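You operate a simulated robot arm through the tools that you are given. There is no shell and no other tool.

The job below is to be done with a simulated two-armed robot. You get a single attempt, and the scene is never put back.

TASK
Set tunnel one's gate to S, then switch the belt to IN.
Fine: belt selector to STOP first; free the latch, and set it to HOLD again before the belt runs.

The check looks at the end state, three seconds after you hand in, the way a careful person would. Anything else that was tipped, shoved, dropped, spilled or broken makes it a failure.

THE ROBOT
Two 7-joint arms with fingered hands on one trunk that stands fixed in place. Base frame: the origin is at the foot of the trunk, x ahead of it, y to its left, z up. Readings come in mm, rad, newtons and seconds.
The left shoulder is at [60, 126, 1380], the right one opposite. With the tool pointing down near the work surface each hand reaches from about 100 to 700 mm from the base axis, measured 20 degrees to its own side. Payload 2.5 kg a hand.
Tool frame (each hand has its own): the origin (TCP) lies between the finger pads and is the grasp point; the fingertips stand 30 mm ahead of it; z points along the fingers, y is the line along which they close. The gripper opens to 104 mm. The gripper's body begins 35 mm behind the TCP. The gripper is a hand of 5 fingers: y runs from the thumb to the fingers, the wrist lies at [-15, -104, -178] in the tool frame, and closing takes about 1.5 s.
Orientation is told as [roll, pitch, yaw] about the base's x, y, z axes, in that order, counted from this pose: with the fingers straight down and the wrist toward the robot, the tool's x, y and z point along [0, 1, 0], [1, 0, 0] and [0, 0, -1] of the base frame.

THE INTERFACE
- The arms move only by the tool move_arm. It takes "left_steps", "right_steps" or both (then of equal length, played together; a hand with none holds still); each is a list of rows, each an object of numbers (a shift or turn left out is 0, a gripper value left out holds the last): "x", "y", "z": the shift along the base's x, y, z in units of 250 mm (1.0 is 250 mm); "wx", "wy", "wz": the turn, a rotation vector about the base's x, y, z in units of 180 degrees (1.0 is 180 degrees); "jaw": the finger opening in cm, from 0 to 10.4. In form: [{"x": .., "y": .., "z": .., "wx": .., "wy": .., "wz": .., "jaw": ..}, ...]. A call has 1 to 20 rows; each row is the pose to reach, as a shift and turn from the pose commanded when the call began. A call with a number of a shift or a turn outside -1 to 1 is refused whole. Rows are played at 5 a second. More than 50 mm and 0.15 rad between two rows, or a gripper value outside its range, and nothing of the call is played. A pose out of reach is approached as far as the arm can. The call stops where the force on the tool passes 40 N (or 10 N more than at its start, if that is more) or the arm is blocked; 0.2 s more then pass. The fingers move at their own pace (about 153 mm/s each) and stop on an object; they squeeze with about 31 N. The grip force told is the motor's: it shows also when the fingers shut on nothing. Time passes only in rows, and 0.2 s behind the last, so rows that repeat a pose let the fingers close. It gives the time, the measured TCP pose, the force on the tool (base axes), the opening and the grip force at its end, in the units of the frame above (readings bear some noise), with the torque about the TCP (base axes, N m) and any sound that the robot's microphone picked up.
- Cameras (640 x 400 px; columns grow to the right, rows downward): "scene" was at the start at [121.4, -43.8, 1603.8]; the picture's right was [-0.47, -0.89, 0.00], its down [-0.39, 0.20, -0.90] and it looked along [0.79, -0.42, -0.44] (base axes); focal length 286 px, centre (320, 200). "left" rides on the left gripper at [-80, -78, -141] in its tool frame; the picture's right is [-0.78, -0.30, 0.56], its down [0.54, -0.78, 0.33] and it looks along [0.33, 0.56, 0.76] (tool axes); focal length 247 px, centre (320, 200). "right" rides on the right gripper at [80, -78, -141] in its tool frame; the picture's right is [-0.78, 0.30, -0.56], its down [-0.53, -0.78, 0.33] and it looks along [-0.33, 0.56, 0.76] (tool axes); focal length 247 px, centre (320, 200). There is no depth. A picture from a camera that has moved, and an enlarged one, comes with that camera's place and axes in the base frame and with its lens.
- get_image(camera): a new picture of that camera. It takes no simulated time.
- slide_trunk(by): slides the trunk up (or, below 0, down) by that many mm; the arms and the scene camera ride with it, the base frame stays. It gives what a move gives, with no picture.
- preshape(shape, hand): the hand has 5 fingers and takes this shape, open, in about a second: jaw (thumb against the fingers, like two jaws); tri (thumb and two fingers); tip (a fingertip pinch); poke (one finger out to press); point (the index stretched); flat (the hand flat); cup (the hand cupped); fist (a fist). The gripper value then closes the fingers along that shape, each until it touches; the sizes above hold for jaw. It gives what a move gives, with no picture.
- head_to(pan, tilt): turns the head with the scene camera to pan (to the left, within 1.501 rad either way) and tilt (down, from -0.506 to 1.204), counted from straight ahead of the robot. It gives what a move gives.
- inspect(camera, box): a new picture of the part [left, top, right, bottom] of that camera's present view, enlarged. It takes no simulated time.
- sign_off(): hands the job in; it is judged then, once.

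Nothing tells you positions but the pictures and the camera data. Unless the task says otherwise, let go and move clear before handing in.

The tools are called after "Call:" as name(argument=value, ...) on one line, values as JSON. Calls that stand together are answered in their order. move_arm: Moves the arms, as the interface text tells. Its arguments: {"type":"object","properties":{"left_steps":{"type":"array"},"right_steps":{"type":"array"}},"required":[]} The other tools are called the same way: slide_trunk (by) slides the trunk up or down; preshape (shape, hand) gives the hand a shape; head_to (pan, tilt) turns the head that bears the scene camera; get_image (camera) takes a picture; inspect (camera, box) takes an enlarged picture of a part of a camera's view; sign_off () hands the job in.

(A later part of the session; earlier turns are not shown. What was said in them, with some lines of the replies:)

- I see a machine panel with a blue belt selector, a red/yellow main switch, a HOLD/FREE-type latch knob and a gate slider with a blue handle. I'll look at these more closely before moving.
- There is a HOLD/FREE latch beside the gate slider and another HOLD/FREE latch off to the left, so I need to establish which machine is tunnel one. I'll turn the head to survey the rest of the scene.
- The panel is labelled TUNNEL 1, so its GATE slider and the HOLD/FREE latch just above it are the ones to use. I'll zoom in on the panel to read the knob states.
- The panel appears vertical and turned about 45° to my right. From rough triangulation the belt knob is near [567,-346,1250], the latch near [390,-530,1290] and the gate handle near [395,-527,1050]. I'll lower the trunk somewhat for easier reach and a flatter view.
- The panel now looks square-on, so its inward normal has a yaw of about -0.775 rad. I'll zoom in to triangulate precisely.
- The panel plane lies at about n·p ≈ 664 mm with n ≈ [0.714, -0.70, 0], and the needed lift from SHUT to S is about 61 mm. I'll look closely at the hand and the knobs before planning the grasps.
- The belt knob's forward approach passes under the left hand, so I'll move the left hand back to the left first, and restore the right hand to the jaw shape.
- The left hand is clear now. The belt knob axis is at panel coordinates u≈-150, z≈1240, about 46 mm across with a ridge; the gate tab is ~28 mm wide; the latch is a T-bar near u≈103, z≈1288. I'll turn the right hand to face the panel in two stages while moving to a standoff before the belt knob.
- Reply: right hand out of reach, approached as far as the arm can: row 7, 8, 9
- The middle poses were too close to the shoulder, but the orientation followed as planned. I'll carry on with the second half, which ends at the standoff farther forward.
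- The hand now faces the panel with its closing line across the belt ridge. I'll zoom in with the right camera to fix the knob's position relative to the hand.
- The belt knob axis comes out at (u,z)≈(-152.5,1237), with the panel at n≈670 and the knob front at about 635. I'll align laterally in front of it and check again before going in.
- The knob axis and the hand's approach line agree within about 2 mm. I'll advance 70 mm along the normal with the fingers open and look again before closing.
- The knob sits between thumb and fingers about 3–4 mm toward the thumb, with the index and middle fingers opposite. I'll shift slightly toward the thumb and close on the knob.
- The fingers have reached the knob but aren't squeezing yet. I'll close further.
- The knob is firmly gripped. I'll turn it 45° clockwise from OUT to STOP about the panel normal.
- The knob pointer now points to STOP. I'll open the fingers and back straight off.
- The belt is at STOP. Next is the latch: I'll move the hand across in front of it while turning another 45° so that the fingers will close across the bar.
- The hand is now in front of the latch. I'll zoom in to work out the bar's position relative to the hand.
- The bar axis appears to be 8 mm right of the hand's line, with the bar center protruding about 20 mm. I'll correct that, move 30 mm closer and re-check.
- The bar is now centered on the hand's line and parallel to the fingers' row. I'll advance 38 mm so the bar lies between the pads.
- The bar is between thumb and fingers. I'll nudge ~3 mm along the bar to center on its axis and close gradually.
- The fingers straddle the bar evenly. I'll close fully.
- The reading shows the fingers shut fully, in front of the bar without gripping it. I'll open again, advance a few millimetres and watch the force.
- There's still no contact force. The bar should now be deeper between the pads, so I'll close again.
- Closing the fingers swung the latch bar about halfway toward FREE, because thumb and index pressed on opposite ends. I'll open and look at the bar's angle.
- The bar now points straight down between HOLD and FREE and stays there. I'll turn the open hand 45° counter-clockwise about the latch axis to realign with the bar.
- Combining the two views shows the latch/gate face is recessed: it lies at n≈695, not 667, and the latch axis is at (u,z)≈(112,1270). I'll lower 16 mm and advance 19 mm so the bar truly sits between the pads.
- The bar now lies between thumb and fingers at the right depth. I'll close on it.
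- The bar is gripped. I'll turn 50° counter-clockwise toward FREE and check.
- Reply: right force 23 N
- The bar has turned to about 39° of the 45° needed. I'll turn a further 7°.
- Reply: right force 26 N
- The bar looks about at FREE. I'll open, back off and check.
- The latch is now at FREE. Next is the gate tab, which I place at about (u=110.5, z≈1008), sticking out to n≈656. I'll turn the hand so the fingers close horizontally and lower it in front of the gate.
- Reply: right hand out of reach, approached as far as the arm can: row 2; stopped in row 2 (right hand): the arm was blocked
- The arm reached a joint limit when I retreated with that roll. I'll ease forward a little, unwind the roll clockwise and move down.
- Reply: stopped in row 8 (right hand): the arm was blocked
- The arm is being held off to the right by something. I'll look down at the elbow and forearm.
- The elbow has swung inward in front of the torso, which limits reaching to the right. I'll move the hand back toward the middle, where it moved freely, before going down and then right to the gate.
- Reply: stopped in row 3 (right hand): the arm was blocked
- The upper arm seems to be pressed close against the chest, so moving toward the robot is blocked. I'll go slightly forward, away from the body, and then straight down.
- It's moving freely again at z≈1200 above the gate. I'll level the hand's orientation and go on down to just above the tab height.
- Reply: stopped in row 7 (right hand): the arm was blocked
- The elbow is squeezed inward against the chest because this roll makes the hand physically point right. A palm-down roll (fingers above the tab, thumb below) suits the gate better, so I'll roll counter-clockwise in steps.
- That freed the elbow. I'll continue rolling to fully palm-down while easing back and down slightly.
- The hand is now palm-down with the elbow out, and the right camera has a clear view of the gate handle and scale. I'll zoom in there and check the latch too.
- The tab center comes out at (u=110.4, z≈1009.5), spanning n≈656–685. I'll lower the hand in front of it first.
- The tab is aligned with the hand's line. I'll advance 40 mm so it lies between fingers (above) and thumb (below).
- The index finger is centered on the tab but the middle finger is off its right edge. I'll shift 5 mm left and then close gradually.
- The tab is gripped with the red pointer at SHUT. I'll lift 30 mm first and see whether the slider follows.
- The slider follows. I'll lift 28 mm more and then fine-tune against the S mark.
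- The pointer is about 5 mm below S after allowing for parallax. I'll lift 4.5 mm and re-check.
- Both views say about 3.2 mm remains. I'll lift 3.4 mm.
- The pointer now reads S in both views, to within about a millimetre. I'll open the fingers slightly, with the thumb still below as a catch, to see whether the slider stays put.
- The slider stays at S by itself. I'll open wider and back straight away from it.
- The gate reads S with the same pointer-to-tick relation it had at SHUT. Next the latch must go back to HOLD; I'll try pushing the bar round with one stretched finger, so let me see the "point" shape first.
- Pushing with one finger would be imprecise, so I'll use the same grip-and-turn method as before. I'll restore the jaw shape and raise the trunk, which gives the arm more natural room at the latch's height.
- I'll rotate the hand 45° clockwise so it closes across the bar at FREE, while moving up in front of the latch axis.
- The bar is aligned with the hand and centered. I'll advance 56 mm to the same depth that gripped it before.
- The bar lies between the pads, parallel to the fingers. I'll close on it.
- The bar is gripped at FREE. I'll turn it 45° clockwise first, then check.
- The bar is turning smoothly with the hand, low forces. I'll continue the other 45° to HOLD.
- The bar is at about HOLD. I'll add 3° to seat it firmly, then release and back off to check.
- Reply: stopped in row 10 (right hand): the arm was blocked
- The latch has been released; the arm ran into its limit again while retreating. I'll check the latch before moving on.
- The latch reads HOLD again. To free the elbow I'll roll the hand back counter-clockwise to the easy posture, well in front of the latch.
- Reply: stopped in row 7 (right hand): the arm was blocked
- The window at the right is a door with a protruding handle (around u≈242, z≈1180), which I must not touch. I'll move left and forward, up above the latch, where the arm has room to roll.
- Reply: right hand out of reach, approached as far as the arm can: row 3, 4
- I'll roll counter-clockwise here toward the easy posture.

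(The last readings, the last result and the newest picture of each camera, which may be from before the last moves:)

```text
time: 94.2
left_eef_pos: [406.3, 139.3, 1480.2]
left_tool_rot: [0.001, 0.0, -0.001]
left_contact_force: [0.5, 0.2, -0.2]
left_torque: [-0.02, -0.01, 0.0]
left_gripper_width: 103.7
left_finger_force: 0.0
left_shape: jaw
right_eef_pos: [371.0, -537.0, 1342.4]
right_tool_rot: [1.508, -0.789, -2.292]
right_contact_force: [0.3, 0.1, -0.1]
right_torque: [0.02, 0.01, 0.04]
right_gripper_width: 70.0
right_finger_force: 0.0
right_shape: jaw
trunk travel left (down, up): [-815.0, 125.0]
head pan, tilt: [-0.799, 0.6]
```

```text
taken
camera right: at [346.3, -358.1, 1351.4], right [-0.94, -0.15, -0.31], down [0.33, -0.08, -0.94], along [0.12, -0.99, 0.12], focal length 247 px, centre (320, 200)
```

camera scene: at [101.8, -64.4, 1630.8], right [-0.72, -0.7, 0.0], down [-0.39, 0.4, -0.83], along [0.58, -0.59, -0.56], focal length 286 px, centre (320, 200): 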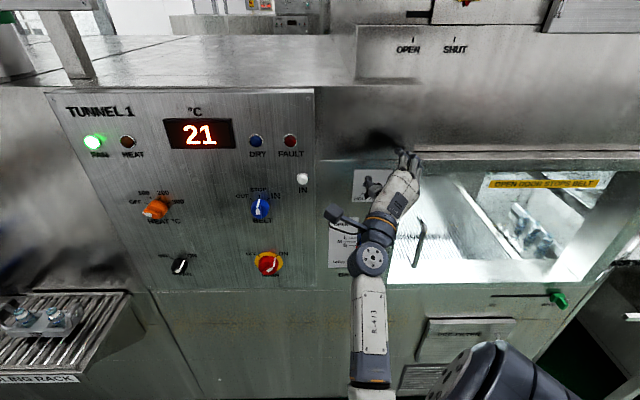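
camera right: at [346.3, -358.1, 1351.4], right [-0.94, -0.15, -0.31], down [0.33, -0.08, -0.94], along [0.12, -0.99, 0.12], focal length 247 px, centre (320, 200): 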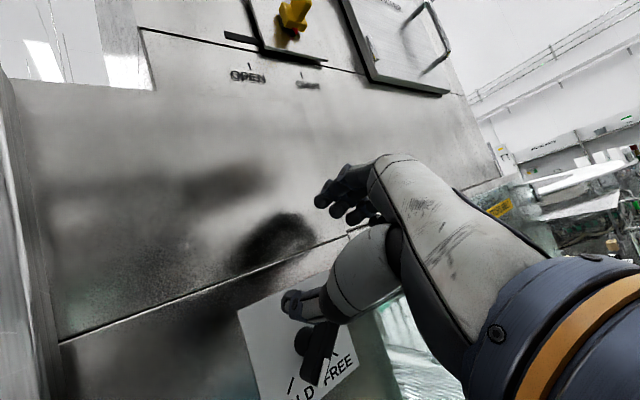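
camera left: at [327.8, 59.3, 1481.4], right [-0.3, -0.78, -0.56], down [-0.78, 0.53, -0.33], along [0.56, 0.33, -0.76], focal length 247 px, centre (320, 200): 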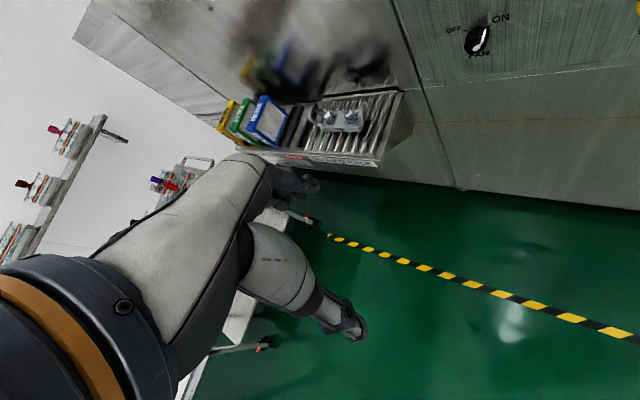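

That worked; the elbow is free. I'll retreat and swing left to the belt knob's standoff.

Call:
move_arm(right_steps=[{"x": 0.022, "y": 0.1132}, {"x": 0.0348, "y": 0.2404}, {"x": 0.09, "y": 0.3824, "z": -0.028}, {"x": 0.1596, "y": 0.5104, "z": -0.088}, {"x": 0.2344, "y": 0.6328, "z": -0.148}, {"x": 0.3156, "y": 0.7496, "z": -0.208}, {"x": 0.402, "y": 0.8608, "z": -0.288}, {"x": 0.4804, "y": 0.9524, "z": -0.36}, {"x": 0.4804, "y": 0.9524, "z": -0.36}])

Call:
get_image(camera="scene")

Call:
inspect(camera="scene", box=[320, 150, 420, 280])

Call:
get_image(camera="right")

```text
time: 96.2
left_eef_pos: [406.4, 139.4, 1479.4]
left_tool_rot: [0.0, 0.0, 0.0]
left_contact_force: [0.3, 0.4, -0.1]
left_torque: [-0.02, 0.0, -0.02]
left_gripper_width: 104.0
left_finger_force: 0.0
left_shape: jaw
right_eef_pos: [486.8, -297.2, 1254.2]
right_tool_rot: [1.509, -0.785, -2.295]
right_contact_force: [-0.1, -0.1, -0.1]
right_torque: [0.01, 0.01, 0.03]
right_gripper_width: 69.8
right_finger_force: 0.0
right_shape: jaw
trunk travel left (down, up): [-815.0, 125.0]
head pan, tilt: [-0.799, 0.6]
```

```text
taken
camera scene: at [101.4, -64.7, 1630.8], right [-0.72, -0.7, 0.0], down [-0.39, 0.41, -0.83], along [0.58, -0.59, -0.56], focal length 286 px, centre (320, 200)
```

scene: 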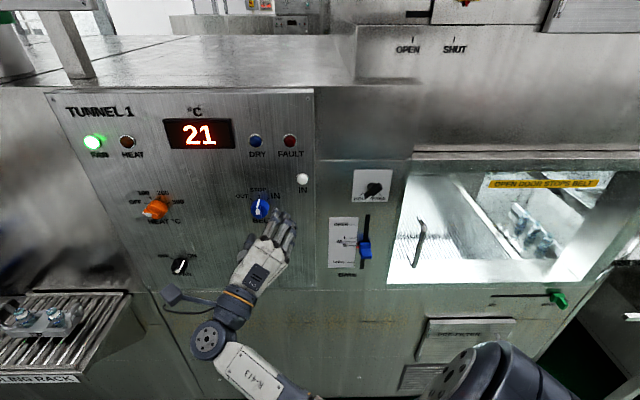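

```text
3.08 times, centred on (370, 215) of scene
camera zoom: at [101.4, -64.7, 1630.8], right [-0.72, -0.7, 0.0], down [-0.39, 0.41, -0.83], along [0.58, -0.59, -0.56], focal length 878 px, centre (166, 154)
```

zoom: 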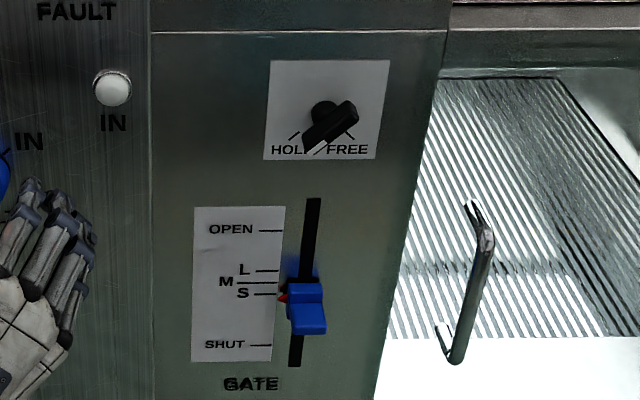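

```text
taken
camera right: at [463.6, -118.7, 1262.2], right [-0.94, -0.15, -0.31], down [0.33, -0.08, -0.94], along [0.12, -0.99, 0.12], focal length 247 px, centre (320, 200)
```

right: 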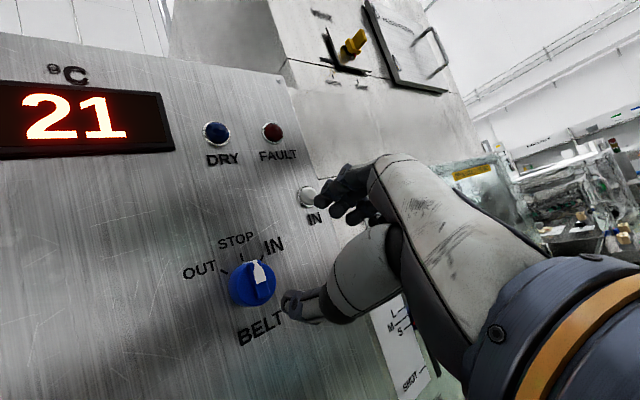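

The latch and gate are in clear view now. I'll zoom in on both to confirm HOLD and S before touching the belt.

Call:
inspect(camera="scene", box=[350, 165, 400, 210])

Call:
inspect(camera="scene", box=[335, 220, 385, 275])

```text
8.89 times, centred on (375, 188) of scene
camera zoom: at [101.4, -64.7, 1630.8], right [-0.72, -0.7, 0.0], down [-0.39, 0.41, -0.83], along [0.58, -0.59, -0.56], focal length 2537 px, centre (-169, 311)
```

zoom: 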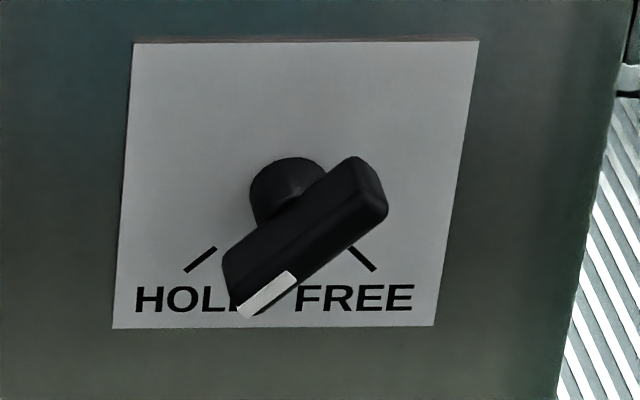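

```text
7.27 times, centred on (360, 248) of scene
camera zoom: at [101.4, -64.7, 1630.8], right [-0.72, -0.7, 0.0], down [-0.39, 0.41, -0.83], along [0.58, -0.59, -0.56], focal length 2076 px, centre (29, -146)
```

zoom: 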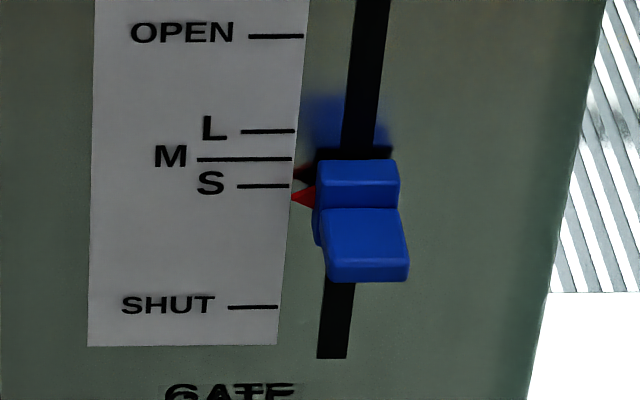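

HOLD and S are confirmed. Now I'll turn the hand to grip the belt knob at STOP (closing line horizontal) and line it up with the knob.

Call:
move_arm(right_steps=[{"x": 0.0112, "y": 0.0084, "z": -0.0096, "wx": 0.0213, "wy": -0.023, "wz": -0.0009, "jaw": 8.5}, {"x": 0.0224, "y": 0.0168, "z": -0.0192, "wx": 0.0426, "wy": -0.046, "wz": -0.0019}, {"x": 0.0336, "y": 0.0252, "z": -0.0288, "wx": 0.0638, "wy": -0.069, "wz": -0.0028}, {"x": 0.0448, "y": 0.0336, "z": -0.0384, "wx": 0.0851, "wy": -0.092, "wz": -0.0037}, {"x": 0.056, "y": 0.042, "z": -0.048, "wx": 0.1064, "wy": -0.1149, "wz": -0.0046}, {"x": 0.0672, "y": 0.0504, "z": -0.0576, "wx": 0.1277, "wy": -0.1379, "wz": -0.0056}, {"x": 0.0784, "y": 0.0588, "z": -0.0672, "wx": 0.1489, "wy": -0.1609, "wz": -0.0065}, {"x": 0.0896, "y": 0.0672, "z": -0.0768, "wx": 0.1702, "wy": -0.1839, "wz": -0.0074}, {"x": 0.0896, "y": 0.0672, "z": -0.0768, "wx": 0.1702, "wy": -0.1839, "wz": -0.0074}])

Call:
get_image(camera="scene")

Call:
get_image(camera="right")

Call:
inspect(camera="right", box=[200, 200, 360, 320])

```text
time: 98.2
left_eef_pos: [404.8, 140.5, 1479.1]
left_tool_rot: [0.0, 0.001, 0.001]
left_contact_force: [0.1, 0.2, 0.3]
left_torque: [0.02, 0.01, 0.0]
left_gripper_width: 104.0
left_finger_force: 0.0
left_shape: jaw
right_eef_pos: [511.7, -281.1, 1234.0]
right_tool_rot: [1.571, 0.001, -2.342]
right_contact_force: [0.2, -0.5, -0.4]
right_torque: [0.01, -0.02, 0.01]
right_gripper_width: 85.0
right_finger_force: 0.1
right_shape: jaw
trunk travel left (down, up): [-815.0, 125.0]
head pan, tilt: [-0.799, 0.6]
```

```text
taken
camera scene: at [101.7, -64.5, 1630.8], right [-0.72, -0.7, 0.0], down [-0.39, 0.4, -0.83], along [0.58, -0.59, -0.56], focal length 286 px, centre (320, 200)
```

scene: 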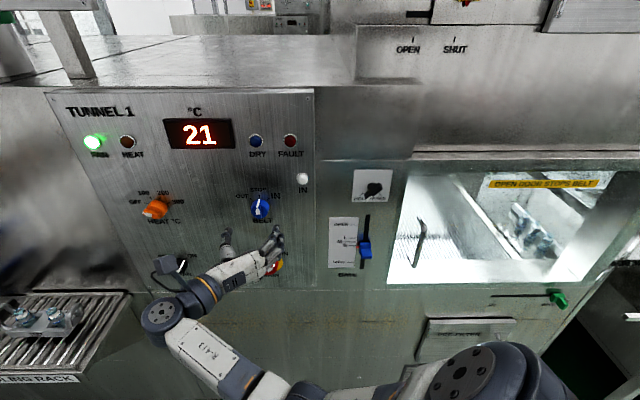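

```text
taken
camera right: at [465.0, -126.7, 1314.5], right [-0.6, 0.18, -0.78], down [0.78, 0.32, -0.53], along [0.16, -0.93, -0.34], focal length 247 px, centre (320, 200)
```

right: 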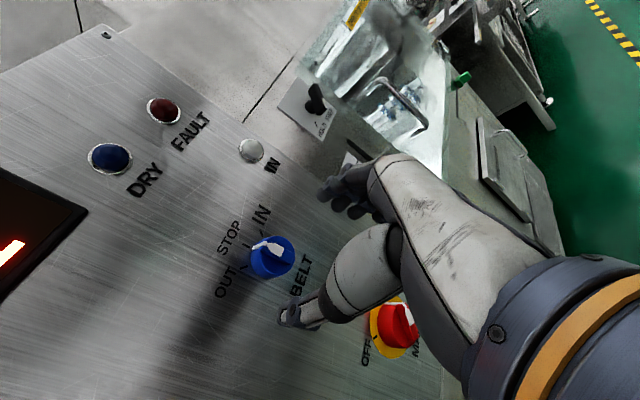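

```text
3.33 times, centred on (280, 260) of right
camera zoom: at [465.0, -126.7, 1314.5], right [-0.6, 0.18, -0.78], down [0.78, 0.32, -0.53], along [0.16, -0.93, -0.34], focal length 823 px, centre (453, 0)
```

zoom: 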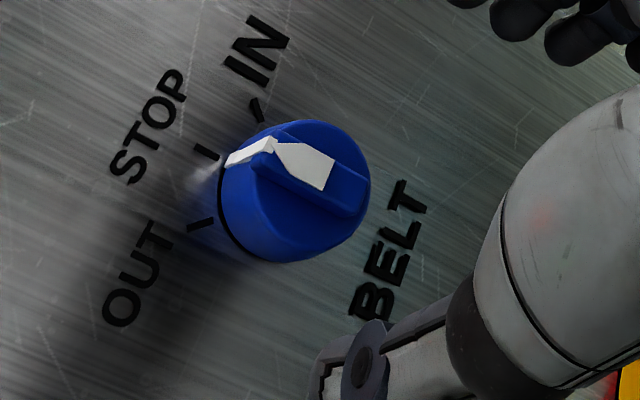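

The knob is well aligned. I'll advance 68 mm with a small upward correction, then close.

Call:
move_arm(right_steps=[{"x": 0.048, "y": -0.0482, "z": 0.0025}, {"x": 0.096, "y": -0.0964, "z": 0.005}, {"x": 0.144, "y": -0.1446, "z": 0.0075}, {"x": 0.192, "y": -0.1928, "z": 0.01}, {"x": 0.192, "y": -0.1928, "z": 0.01}])

Call:
inspect(camera="right", box=[240, 180, 400, 310])

```text
time: 99.4
left_eef_pos: [405.6, 140.4, 1477.9]
left_tool_rot: [0.001, -0.001, 0.002]
left_contact_force: [-0.6, 0.5, 0.2]
left_torque: [-0.04, 0.0, 0.0]
left_gripper_width: 103.6
left_finger_force: 0.0
left_shape: jaw
right_eef_pos: [536.9, -306.0, 1238.1]
right_tool_rot: [1.569, -0.001, -2.345]
right_contact_force: [-0.4, 0.5, 0.6]
right_torque: [0.01, -0.01, -0.02]
right_gripper_width: 84.8
right_finger_force: 0.0
right_shape: jaw
right hand out of reach, approached as far as the arm can: row 3, 4, 5
trunk travel left (down, up): [-815.0, 125.0]
head pan, tilt: [-0.799, 0.6]
```

```text
3.08 times, centred on (320, 245) of right
camera zoom: at [490.3, -151.1, 1317.9], right [-0.61, 0.18, -0.77], down [0.78, 0.32, -0.54], along [0.16, -0.93, -0.34], focal length 760 px, centre (320, 62)
```

zoom: 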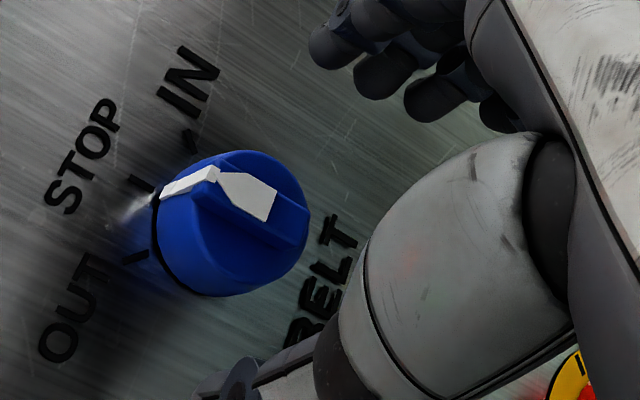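

At this trunk height the reach fails near the knob. I'll back off, lower the trunk to the earlier height where this grasp worked, then come up again with the earlier roll.

Call:
move_arm(right_steps=[{"x": -0.0573, "y": 0.056}, {"x": -0.1145, "y": 0.112}, {"x": -0.1145, "y": 0.112}])

Call:
slide_trunk(by=-140)

Call:
get_image(camera="scene")

Call:
get_image(camera="right")

```text
time: 100.2
left_eef_pos: [405.2, 138.8, 1479.2]
left_tool_rot: [0.001, 0.0, 0.001]
left_contact_force: [0.0, 0.3, -1.6]
left_torque: [-0.02, -0.01, 0.02]
left_gripper_width: 103.7
left_finger_force: 0.2
left_shape: jaw
right_eef_pos: [509.5, -278.1, 1237.4]
right_tool_rot: [1.571, 0.002, -2.344]
right_contact_force: [-0.7, -0.2, -0.2]
right_torque: [0.01, 0.01, -0.01]
right_gripper_width: 84.4
right_finger_force: 0.1
right_shape: jaw
trunk travel left (down, up): [-815.0, 125.0]
head pan, tilt: [-0.799, 0.6]
```

```text
time: 101.8
left_eef_pos: [405.8, 138.8, 1338.6]
left_tool_rot: [-0.001, 0.001, 0.001]
left_contact_force: [1.1, 0.3, 0.1]
left_torque: [-0.01, -0.01, 0.0]
left_gripper_width: 103.8
left_finger_force: 0.1
left_shape: jaw
right_eef_pos: [509.9, -277.1, 1098.4]
right_tool_rot: [1.571, -0.002, -2.345]
right_contact_force: [0.2, -0.3, -0.2]
right_torque: [-0.03, 0.02, -0.01]
right_gripper_width: 84.5
right_finger_force: 0.0
right_shape: jaw
trunk travel left (down, up): [-675.0, 265.0]
head pan, tilt: [-0.799, 0.6]
```

```text
taken
camera scene: at [101.7, -64.4, 1490.8], right [-0.72, -0.7, 0.0], down [-0.39, 0.4, -0.83], along [0.58, -0.59, -0.56], focal length 286 px, centre (320, 200)
```

scene: 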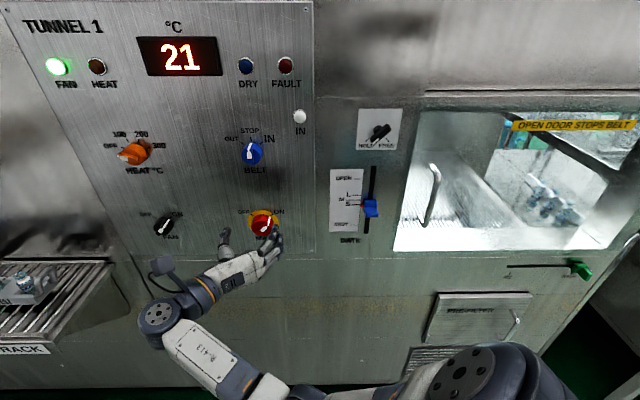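

```text
taken
camera right: at [463.1, -122.7, 1178.2], right [-0.61, 0.18, -0.78], down [0.78, 0.32, -0.54], along [0.16, -0.93, -0.33], focal length 247 px, centre (320, 200)
```

right: 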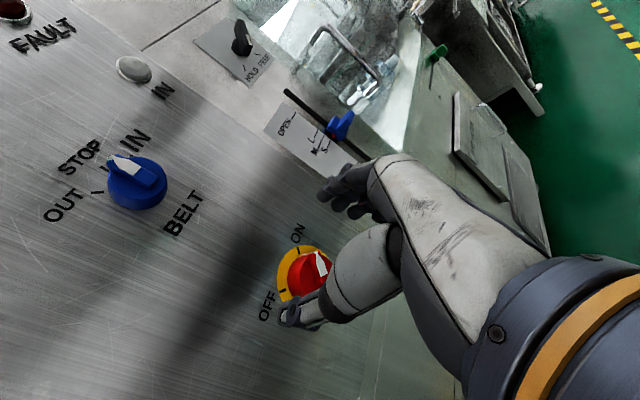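

The trunk is back at the earlier height and nothing was touched. I'll raise the hand to the belt knob while rolling back to the 45° posture I used the first time.

Call:
move_arm(right_steps=[{"x": -0.0005, "y": -0.002, "z": 0.069, "wx": -0.0224, "wy": 0.0218}, {"x": -0.001, "y": -0.0039, "z": 0.138, "wx": -0.0447, "wy": 0.0437}, {"x": -0.0015, "y": -0.0059, "z": 0.207, "wx": -0.0671, "wy": 0.0655}, {"x": -0.002, "y": -0.0078, "z": 0.276, "wx": -0.0895, "wy": 0.0873}, {"x": -0.0025, "y": -0.0098, "z": 0.345, "wx": -0.1118, "wy": 0.1091}, {"x": -0.003, "y": -0.0117, "z": 0.414, "wx": -0.1342, "wy": 0.131}, {"x": -0.0035, "y": -0.0137, "z": 0.483, "wx": -0.1565, "wy": 0.1528}, {"x": -0.004, "y": -0.0156, "z": 0.552, "wx": -0.1789, "wy": 0.1746}, {"x": -0.004, "y": -0.0156, "z": 0.552, "wx": -0.1789, "wy": 0.1746}])

Call:
get_image(camera="scene")

Call:
inspect(camera="right", box=[200, 180, 360, 310])

```text
time: 103.8
left_eef_pos: [405.7, 139.8, 1339.3]
left_tool_rot: [-0.001, 0.0, 0.0]
left_contact_force: [-0.3, -0.2, 1.1]
left_torque: [-0.03, 0.0, 0.01]
left_gripper_width: 103.6
left_finger_force: 0.1
left_shape: jaw
right_eef_pos: [510.6, -282.1, 1235.5]
right_tool_rot: [1.571, -0.787, -2.343]
right_contact_force: [-0.6, 0.5, -0.5]
right_torque: [0.0, 0.02, 0.0]
right_gripper_width: 84.8
right_finger_force: 0.0
right_shape: jaw
trunk travel left (down, up): [-675.0, 265.0]
head pan, tilt: [-0.799, 0.6]
```

```text
taken
camera scene: at [101.8, -64.4, 1490.8], right [-0.72, -0.7, 0.0], down [-0.39, 0.4, -0.83], along [0.58, -0.59, -0.56], focal length 286 px, centre (320, 200)
```

scene: 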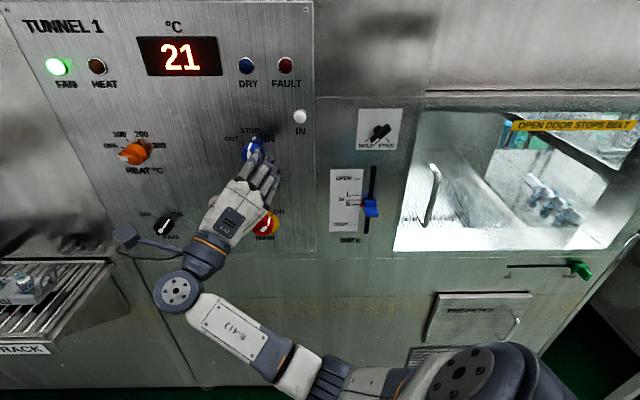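

```text
3.08 times, centred on (280, 245) of right
camera zoom: at [486.8, -103.1, 1237.4], right [-0.93, -0.15, -0.34], down [0.36, -0.11, -0.93], along [0.11, -0.98, 0.16], focal length 760 px, centre (443, 62)
```

zoom: 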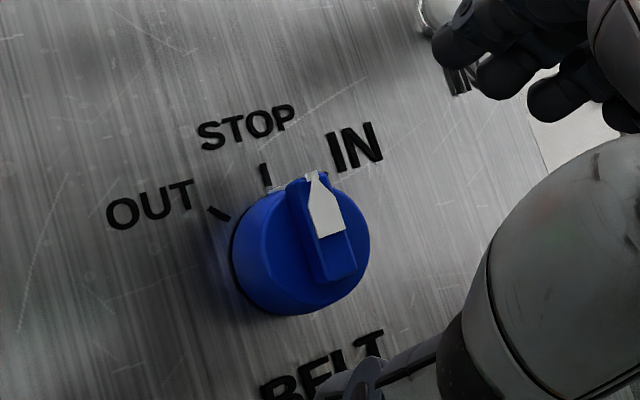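

The hand is aligned within about 2 mm again. I'll advance to the knob.

Call:
move_arm(right_steps=[{"x": 0.0491, "y": -0.047, "z": -0.001}, {"x": 0.0982, "y": -0.094, "z": -0.002}, {"x": 0.1473, "y": -0.141, "z": -0.003}, {"x": 0.1964, "y": -0.188, "z": -0.003}, {"x": 0.1964, "y": -0.188, "z": -0.003}])

Call:
inspect(camera="right", box=[240, 180, 400, 310])

```text
time: 105.0
left_eef_pos: [405.0, 139.4, 1338.9]
left_tool_rot: [-0.002, 0.0, 0.001]
left_contact_force: [0.3, -0.3, -0.2]
left_torque: [0.0, 0.0, -0.03]
left_gripper_width: 103.5
left_finger_force: 0.0
left_shape: jaw
right_eef_pos: [556.0, -329.8, 1237.4]
right_tool_rot: [1.571, -0.785, -2.345]
right_contact_force: [-0.7, -0.5, 0.7]
right_torque: [0.02, 0.02, 0.0]
right_gripper_width: 84.7
right_finger_force: 0.0
right_shape: jaw
trunk travel left (down, up): [-675.0, 265.0]
head pan, tilt: [-0.799, 0.6]
```

```text
3.08 times, centred on (320, 245) of right
camera zoom: at [533.4, -150.6, 1238.1], right [-0.93, -0.15, -0.34], down [0.36, -0.11, -0.93], along [0.11, -0.98, 0.16], focal length 760 px, centre (320, 62)
```

zoom: 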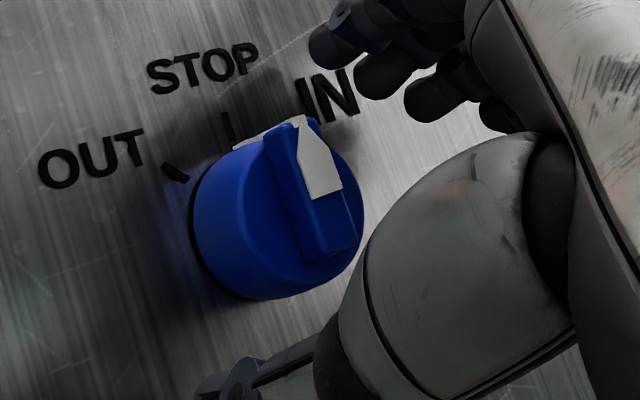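

The knob is between thumb and fingers. I'll make the same small offset as before and close on it.

Call:
move_arm(right_steps=[{"x": 0.0112, "y": 0.0, "z": -0.008, "jaw": 7}, {"x": 0.0112, "y": 0.0, "z": -0.008, "jaw": 5.5}, {"x": 0.0112, "y": 0.0, "z": -0.008, "jaw": 4.5}, {"x": 0.0112, "y": 0.0, "z": -0.008, "jaw": 3.5}, {"x": 0.0112, "y": 0.0, "z": -0.008, "jaw": 2.5}, {"x": 0.0112, "y": 0.0, "z": -0.008, "jaw": 1}, {"x": 0.0112, "y": 0.0, "z": -0.008, "jaw": 0}, {"x": 0.0112, "y": 0.0, "z": -0.008, "jaw": 0}, {"x": 0.0112, "y": 0.0, "z": -0.008, "jaw": 0}])

Call:
inspect(camera="right", box=[240, 180, 400, 310])

Call:
inspect(camera="scene", box=[210, 100, 310, 200])

```text
time: 107.0
left_eef_pos: [406.0, 140.2, 1339.2]
left_tool_rot: [0.001, 0.002, 0.003]
left_contact_force: [1.0, 0.5, 0.5]
left_torque: [-0.02, 0.04, 0.0]
left_gripper_width: 103.7
left_finger_force: 0.0
left_shape: jaw
right_eef_pos: [560.7, -328.5, 1233.7]
right_tool_rot: [1.569, -0.788, -2.343]
right_contact_force: [0.1, 3.9, -2.9]
right_torque: [0.02, -0.01, 0.02]
right_gripper_width: 32.3
right_finger_force: 31.1
right_shape: jaw
trunk travel left (down, up): [-675.0, 265.0]
head pan, tilt: [-0.799, 0.6]
```

```text
3.08 times, centred on (320, 245) of right
camera zoom: at [536.5, -150.2, 1236.1], right [-0.93, -0.15, -0.34], down [0.36, -0.11, -0.93], along [0.11, -0.98, 0.16], focal length 760 px, centre (320, 62)
```

zoom: 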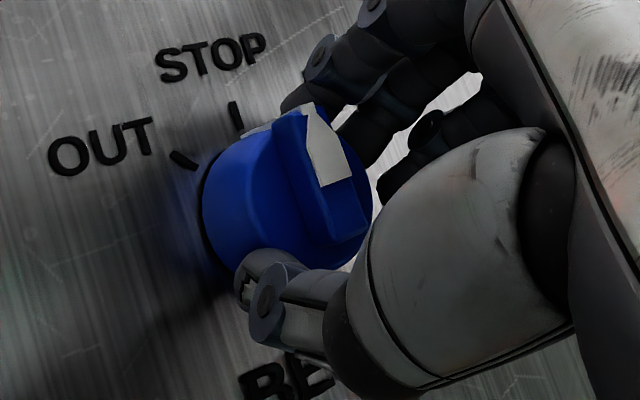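

```text
4.00 times, centred on (260, 150) of scene
camera zoom: at [102.2, -64.2, 1490.7], right [-0.72, -0.7, 0.0], down [-0.39, 0.4, -0.82], along [0.58, -0.59, -0.57], focal length 1142 px, centre (560, 400)
```

zoom: 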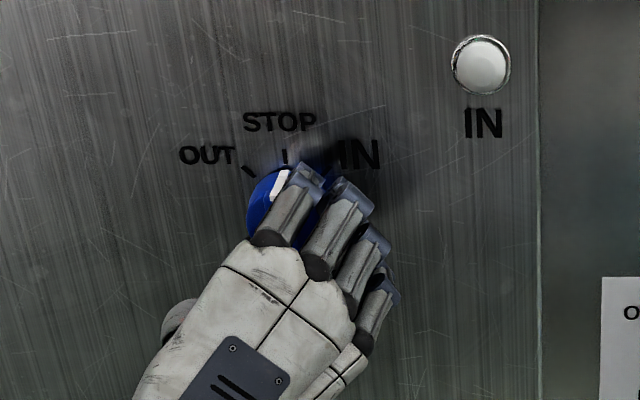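

Gripped with the same 32 mm reading as the first time. I'll turn 45° clockwise from STOP to IN.

Call:
move_arm(right_steps=[{"wx": 0.0223, "wy": -0.0219}, {"wx": 0.0445, "wy": -0.0439}, {"wx": 0.0668, "wy": -0.0658}, {"wx": 0.089, "wy": -0.0877}, {"wx": 0.1113, "wy": -0.1097}, {"wx": 0.1336, "wy": -0.1316}, {"wx": 0.1558, "wy": -0.1535}, {"wx": 0.1781, "wy": -0.1755}, {"wx": 0.1781, "wy": -0.1755}])

Call:
inspect(camera="right", box=[240, 180, 400, 310])

Call:
inspect(camera="scene", box=[210, 100, 310, 200])

```text
time: 109.0
left_eef_pos: [403.7, 139.1, 1339.4]
left_tool_rot: [0.001, -0.002, -0.002]
left_contact_force: [0.7, -0.4, 0.6]
left_torque: [0.01, -0.01, 0.01]
left_gripper_width: 103.7
left_finger_force: 0.0
left_shape: jaw
right_eef_pos: [559.8, -328.9, 1234.3]
right_tool_rot: [1.576, 0.001, -2.346]
right_contact_force: [-1.0, -2.2, 8.3]
right_torque: [-0.22, -0.08, -0.21]
right_gripper_width: 32.2
right_finger_force: 31.1
right_shape: jaw
trunk travel left (down, up): [-675.0, 265.0]
head pan, tilt: [-0.799, 0.6]
```

```text
3.08 times, centred on (320, 245) of right
camera zoom: at [513.6, -173.0, 1314.4], right [-0.6, 0.18, -0.78], down [0.78, 0.32, -0.53], along [0.16, -0.93, -0.33], focal length 760 px, centre (320, 62)
```

zoom: 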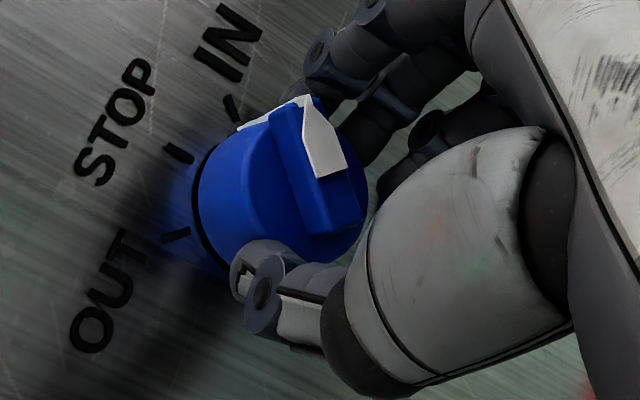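

```text
4.00 times, centred on (260, 150) of scene
camera zoom: at [100.6, -64.2, 1490.9], right [-0.72, -0.7, 0.0], down [-0.39, 0.4, -0.83], along [0.58, -0.59, -0.56], focal length 1142 px, centre (560, 400)
```

zoom: 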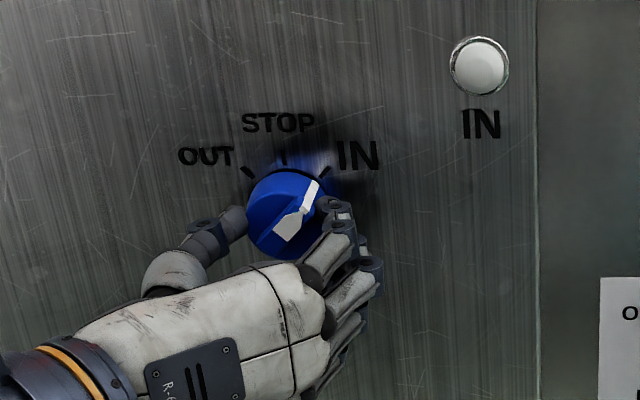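

The pointer is at IN. I'll open, back off and check the state.

Call:
move_arm(right_steps=[{"jaw": 5}, {"jaw": 8.5}, {"jaw": 8.5}, {"jaw": 8.5}, {"x": -0.07, "y": 0.0686, "jaw": 8.5}, {"x": -0.14, "y": 0.1372}, {"x": -0.21, "y": 0.2058}, {"x": -0.28, "y": 0.2744}, {"x": -0.28, "y": 0.2744}])

Call:
get_image(camera="scene")

Call:
inspect(camera="scene", box=[220, 100, 320, 200])

Call:
inspect(camera="scene", box=[320, 90, 420, 250])

```text
time: 111.0
left_eef_pos: [406.0, 139.0, 1339.5]
left_tool_rot: [0.0, 0.0, -0.002]
left_contact_force: [-0.3, 0.6, -0.1]
left_torque: [-0.01, 0.02, -0.01]
left_gripper_width: 103.8
left_finger_force: 0.0
left_shape: jaw
right_eef_pos: [488.8, -257.8, 1232.4]
right_tool_rot: [1.573, -0.001, -2.346]
right_contact_force: [0.2, 0.0, 0.0]
right_torque: [0.01, -0.02, 0.03]
right_gripper_width: 84.9
right_finger_force: 0.1
right_shape: jaw
trunk travel left (down, up): [-675.0, 265.0]
head pan, tilt: [-0.799, 0.6]
```

```text
taken
camera scene: at [101.9, -64.5, 1490.8], right [-0.72, -0.7, 0.0], down [-0.39, 0.4, -0.82], along [0.58, -0.59, -0.57], focal length 286 px, centre (320, 200)
```

scene: 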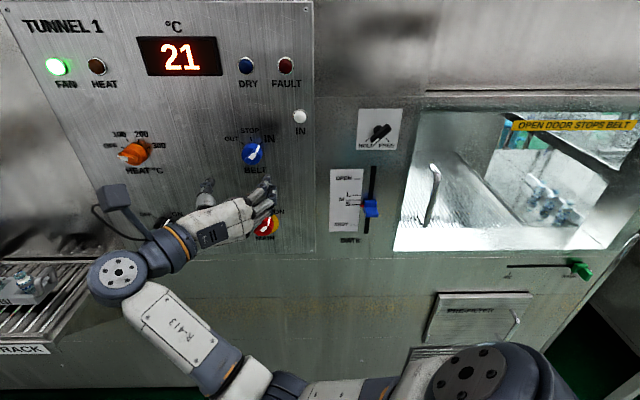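

```text
4.00 times, centred on (270, 150) of scene
camera zoom: at [101.9, -64.5, 1490.8], right [-0.72, -0.7, 0.0], down [-0.39, 0.4, -0.82], along [0.58, -0.59, -0.57], focal length 1142 px, centre (520, 400)
```

zoom: 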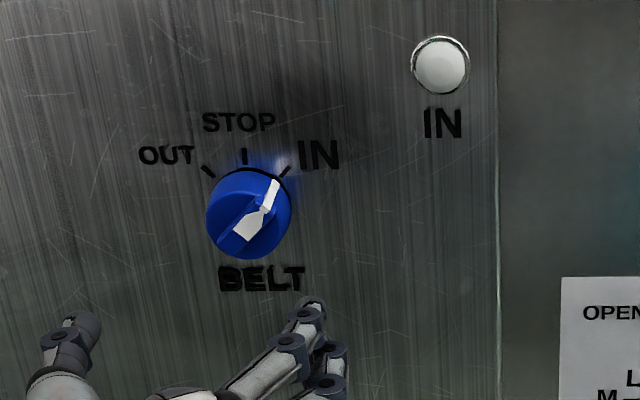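

```text
2.50 times, centred on (370, 170) of scene
camera zoom: at [101.9, -64.5, 1490.8], right [-0.72, -0.7, 0.0], down [-0.39, 0.4, -0.82], along [0.58, -0.59, -0.57], focal length 714 px, centre (195, 275)
```

zoom: 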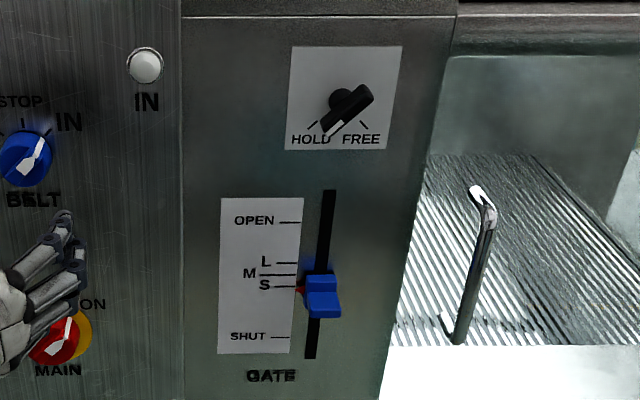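

Belt is at IN, latch at HOLD, gate at S. I'll zoom in further on the knob, the lamp and the latch to be sure of their exact angles.

Call:
inspect(camera="scene", box=[230, 120, 280, 170])

Call:
inspect(camera="scene", box=[280, 95, 320, 135])

Call:
inspect(camera="scene", box=[355, 105, 405, 155])

Call:
get_image(camera="right")

```text
8.00 times, centred on (255, 145) of scene
camera zoom: at [101.9, -64.5, 1490.8], right [-0.72, -0.7, 0.0], down [-0.39, 0.4, -0.82], along [0.58, -0.59, -0.57], focal length 2284 px, centre (840, 640)
```

zoom: 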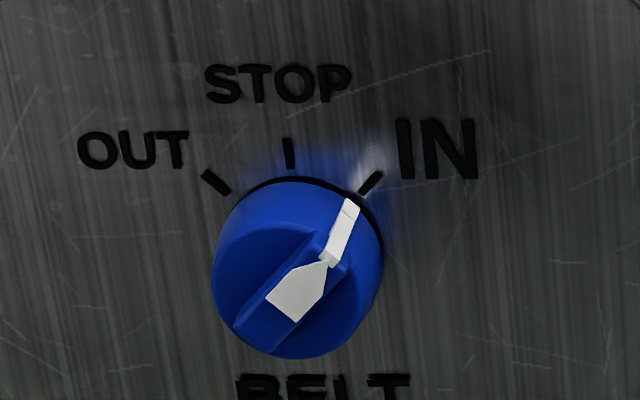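

```text
10.00 times, centred on (300, 115) of scene
camera zoom: at [101.9, -64.5, 1490.8], right [-0.72, -0.7, 0.0], down [-0.39, 0.4, -0.82], along [0.58, -0.59, -0.57], focal length 2855 px, centre (520, 1050)
```

zoom: 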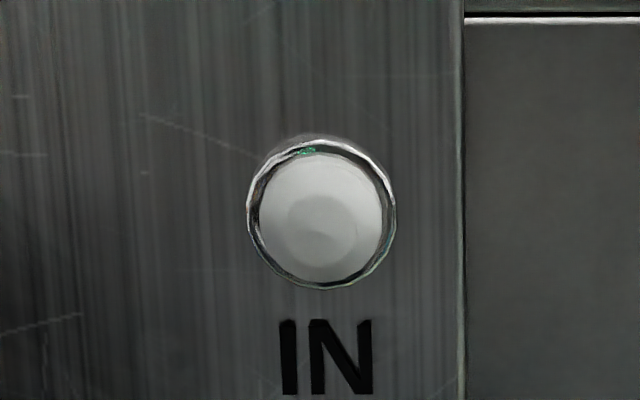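

```text
8.00 times, centred on (380, 130) of scene
camera zoom: at [101.9, -64.5, 1490.8], right [-0.72, -0.7, 0.0], down [-0.39, 0.4, -0.82], along [0.58, -0.59, -0.57], focal length 2284 px, centre (-160, 760)
```

zoom: 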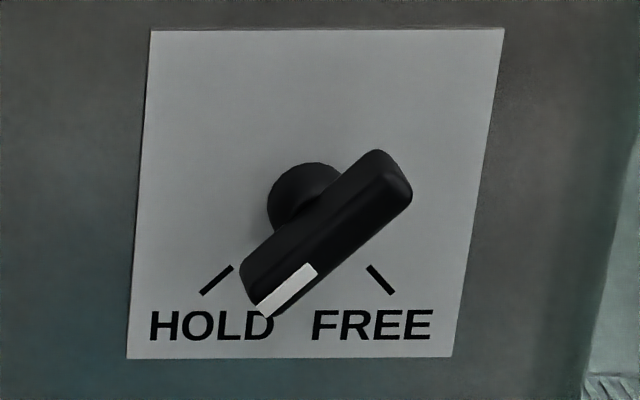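

```text
taken
camera right: at [442.5, -104.2, 1313.0], right [-0.6, 0.18, -0.78], down [0.78, 0.32, -0.53], along [0.16, -0.93, -0.33], focal length 247 px, centre (320, 200)
```

right: 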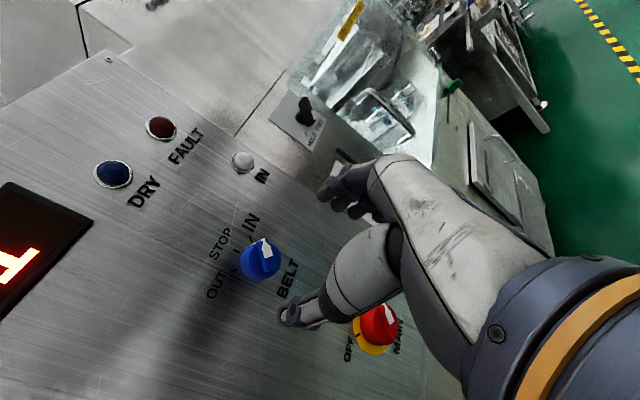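

Belt points at IN, and the latch bar is within a degree or two of its original HOLD angle. One last check of the gate and the rest of the panel before handing in.

Call:
inspect(camera="scene", box=[330, 160, 390, 240])

Call:
head_to(pan=-0.6, tilt=0.5)

Call:
get_image(camera="scene")

```text
5.00 times, centred on (360, 200) of scene
camera zoom: at [101.9, -64.5, 1490.8], right [-0.72, -0.7, 0.0], down [-0.39, 0.4, -0.82], along [0.58, -0.59, -0.57], focal length 1427 px, centre (120, 200)
```

zoom: 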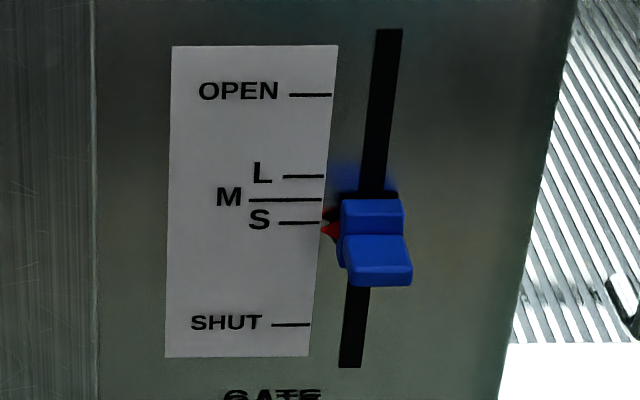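

```text
time: 111.8
left_eef_pos: [405.6, 139.8, 1339.6]
left_tool_rot: [-0.001, 0.0, 0.0]
left_contact_force: [0.0, -0.5, -0.5]
left_torque: [-0.01, -0.04, -0.03]
left_gripper_width: 103.8
left_finger_force: 0.1
left_shape: jaw
right_eef_pos: [488.8, -258.7, 1232.5]
right_tool_rot: [1.574, 0.0, -2.344]
right_contact_force: [0.2, 0.7, 0.7]
right_torque: [0.02, 0.0, 0.01]
right_gripper_width: 84.9
right_finger_force: 0.1
right_shape: jaw
trunk travel left (down, up): [-675.0, 265.0]
head pan, tilt: [-0.6, 0.499]
```

```text
taken
camera scene: at [115.2, -52.5, 1499.8], right [-0.57, -0.82, 0.0], down [-0.4, 0.27, -0.88], along [0.72, -0.5, -0.48], focal length 286 px, centre (320, 200)
```

scene: 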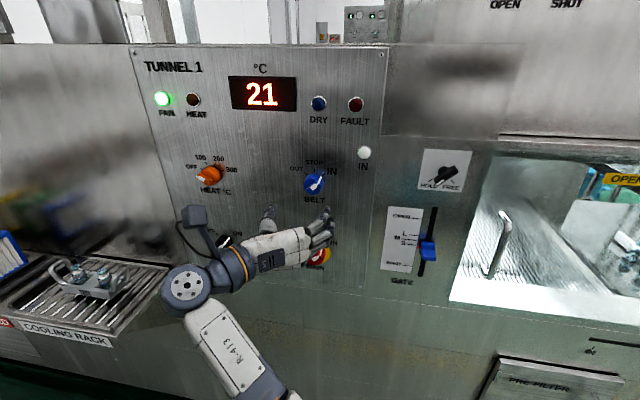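

The gate pointer reads S, the latch is at HOLD, the belt selector is at IN, and both hands are open and clear of everything. Nothing else looks disturbed, so I'm handing in.

Call:
sign_off()

```text
The job is handed in.
```

Tunnel one's gate is at S and the belt selector is at IN. I've handed the job in, and no result has come back.

- **Order:** I set the belt to STOP first, freed the latch and raised the gate from SHUT to S. Then I set the latch back to HOLD and turned the belt to IN.
- **Gate:** the pointer reads S to within about 1 mm. It stayed there when I let go.
- **Latch:** the bar is within a degree or two of its original HOLD angle.
- **IN lamp:** it looks the same white as at the start, so I couldn't tell from the pictures whether it is lit.

The right arm was blocked several times while moving between controls. I saw no contact force at those moments, and the last pictures show nothing else moved. Both hands were open and clear when I handed in, the right one about 100 mm from the belt knob.
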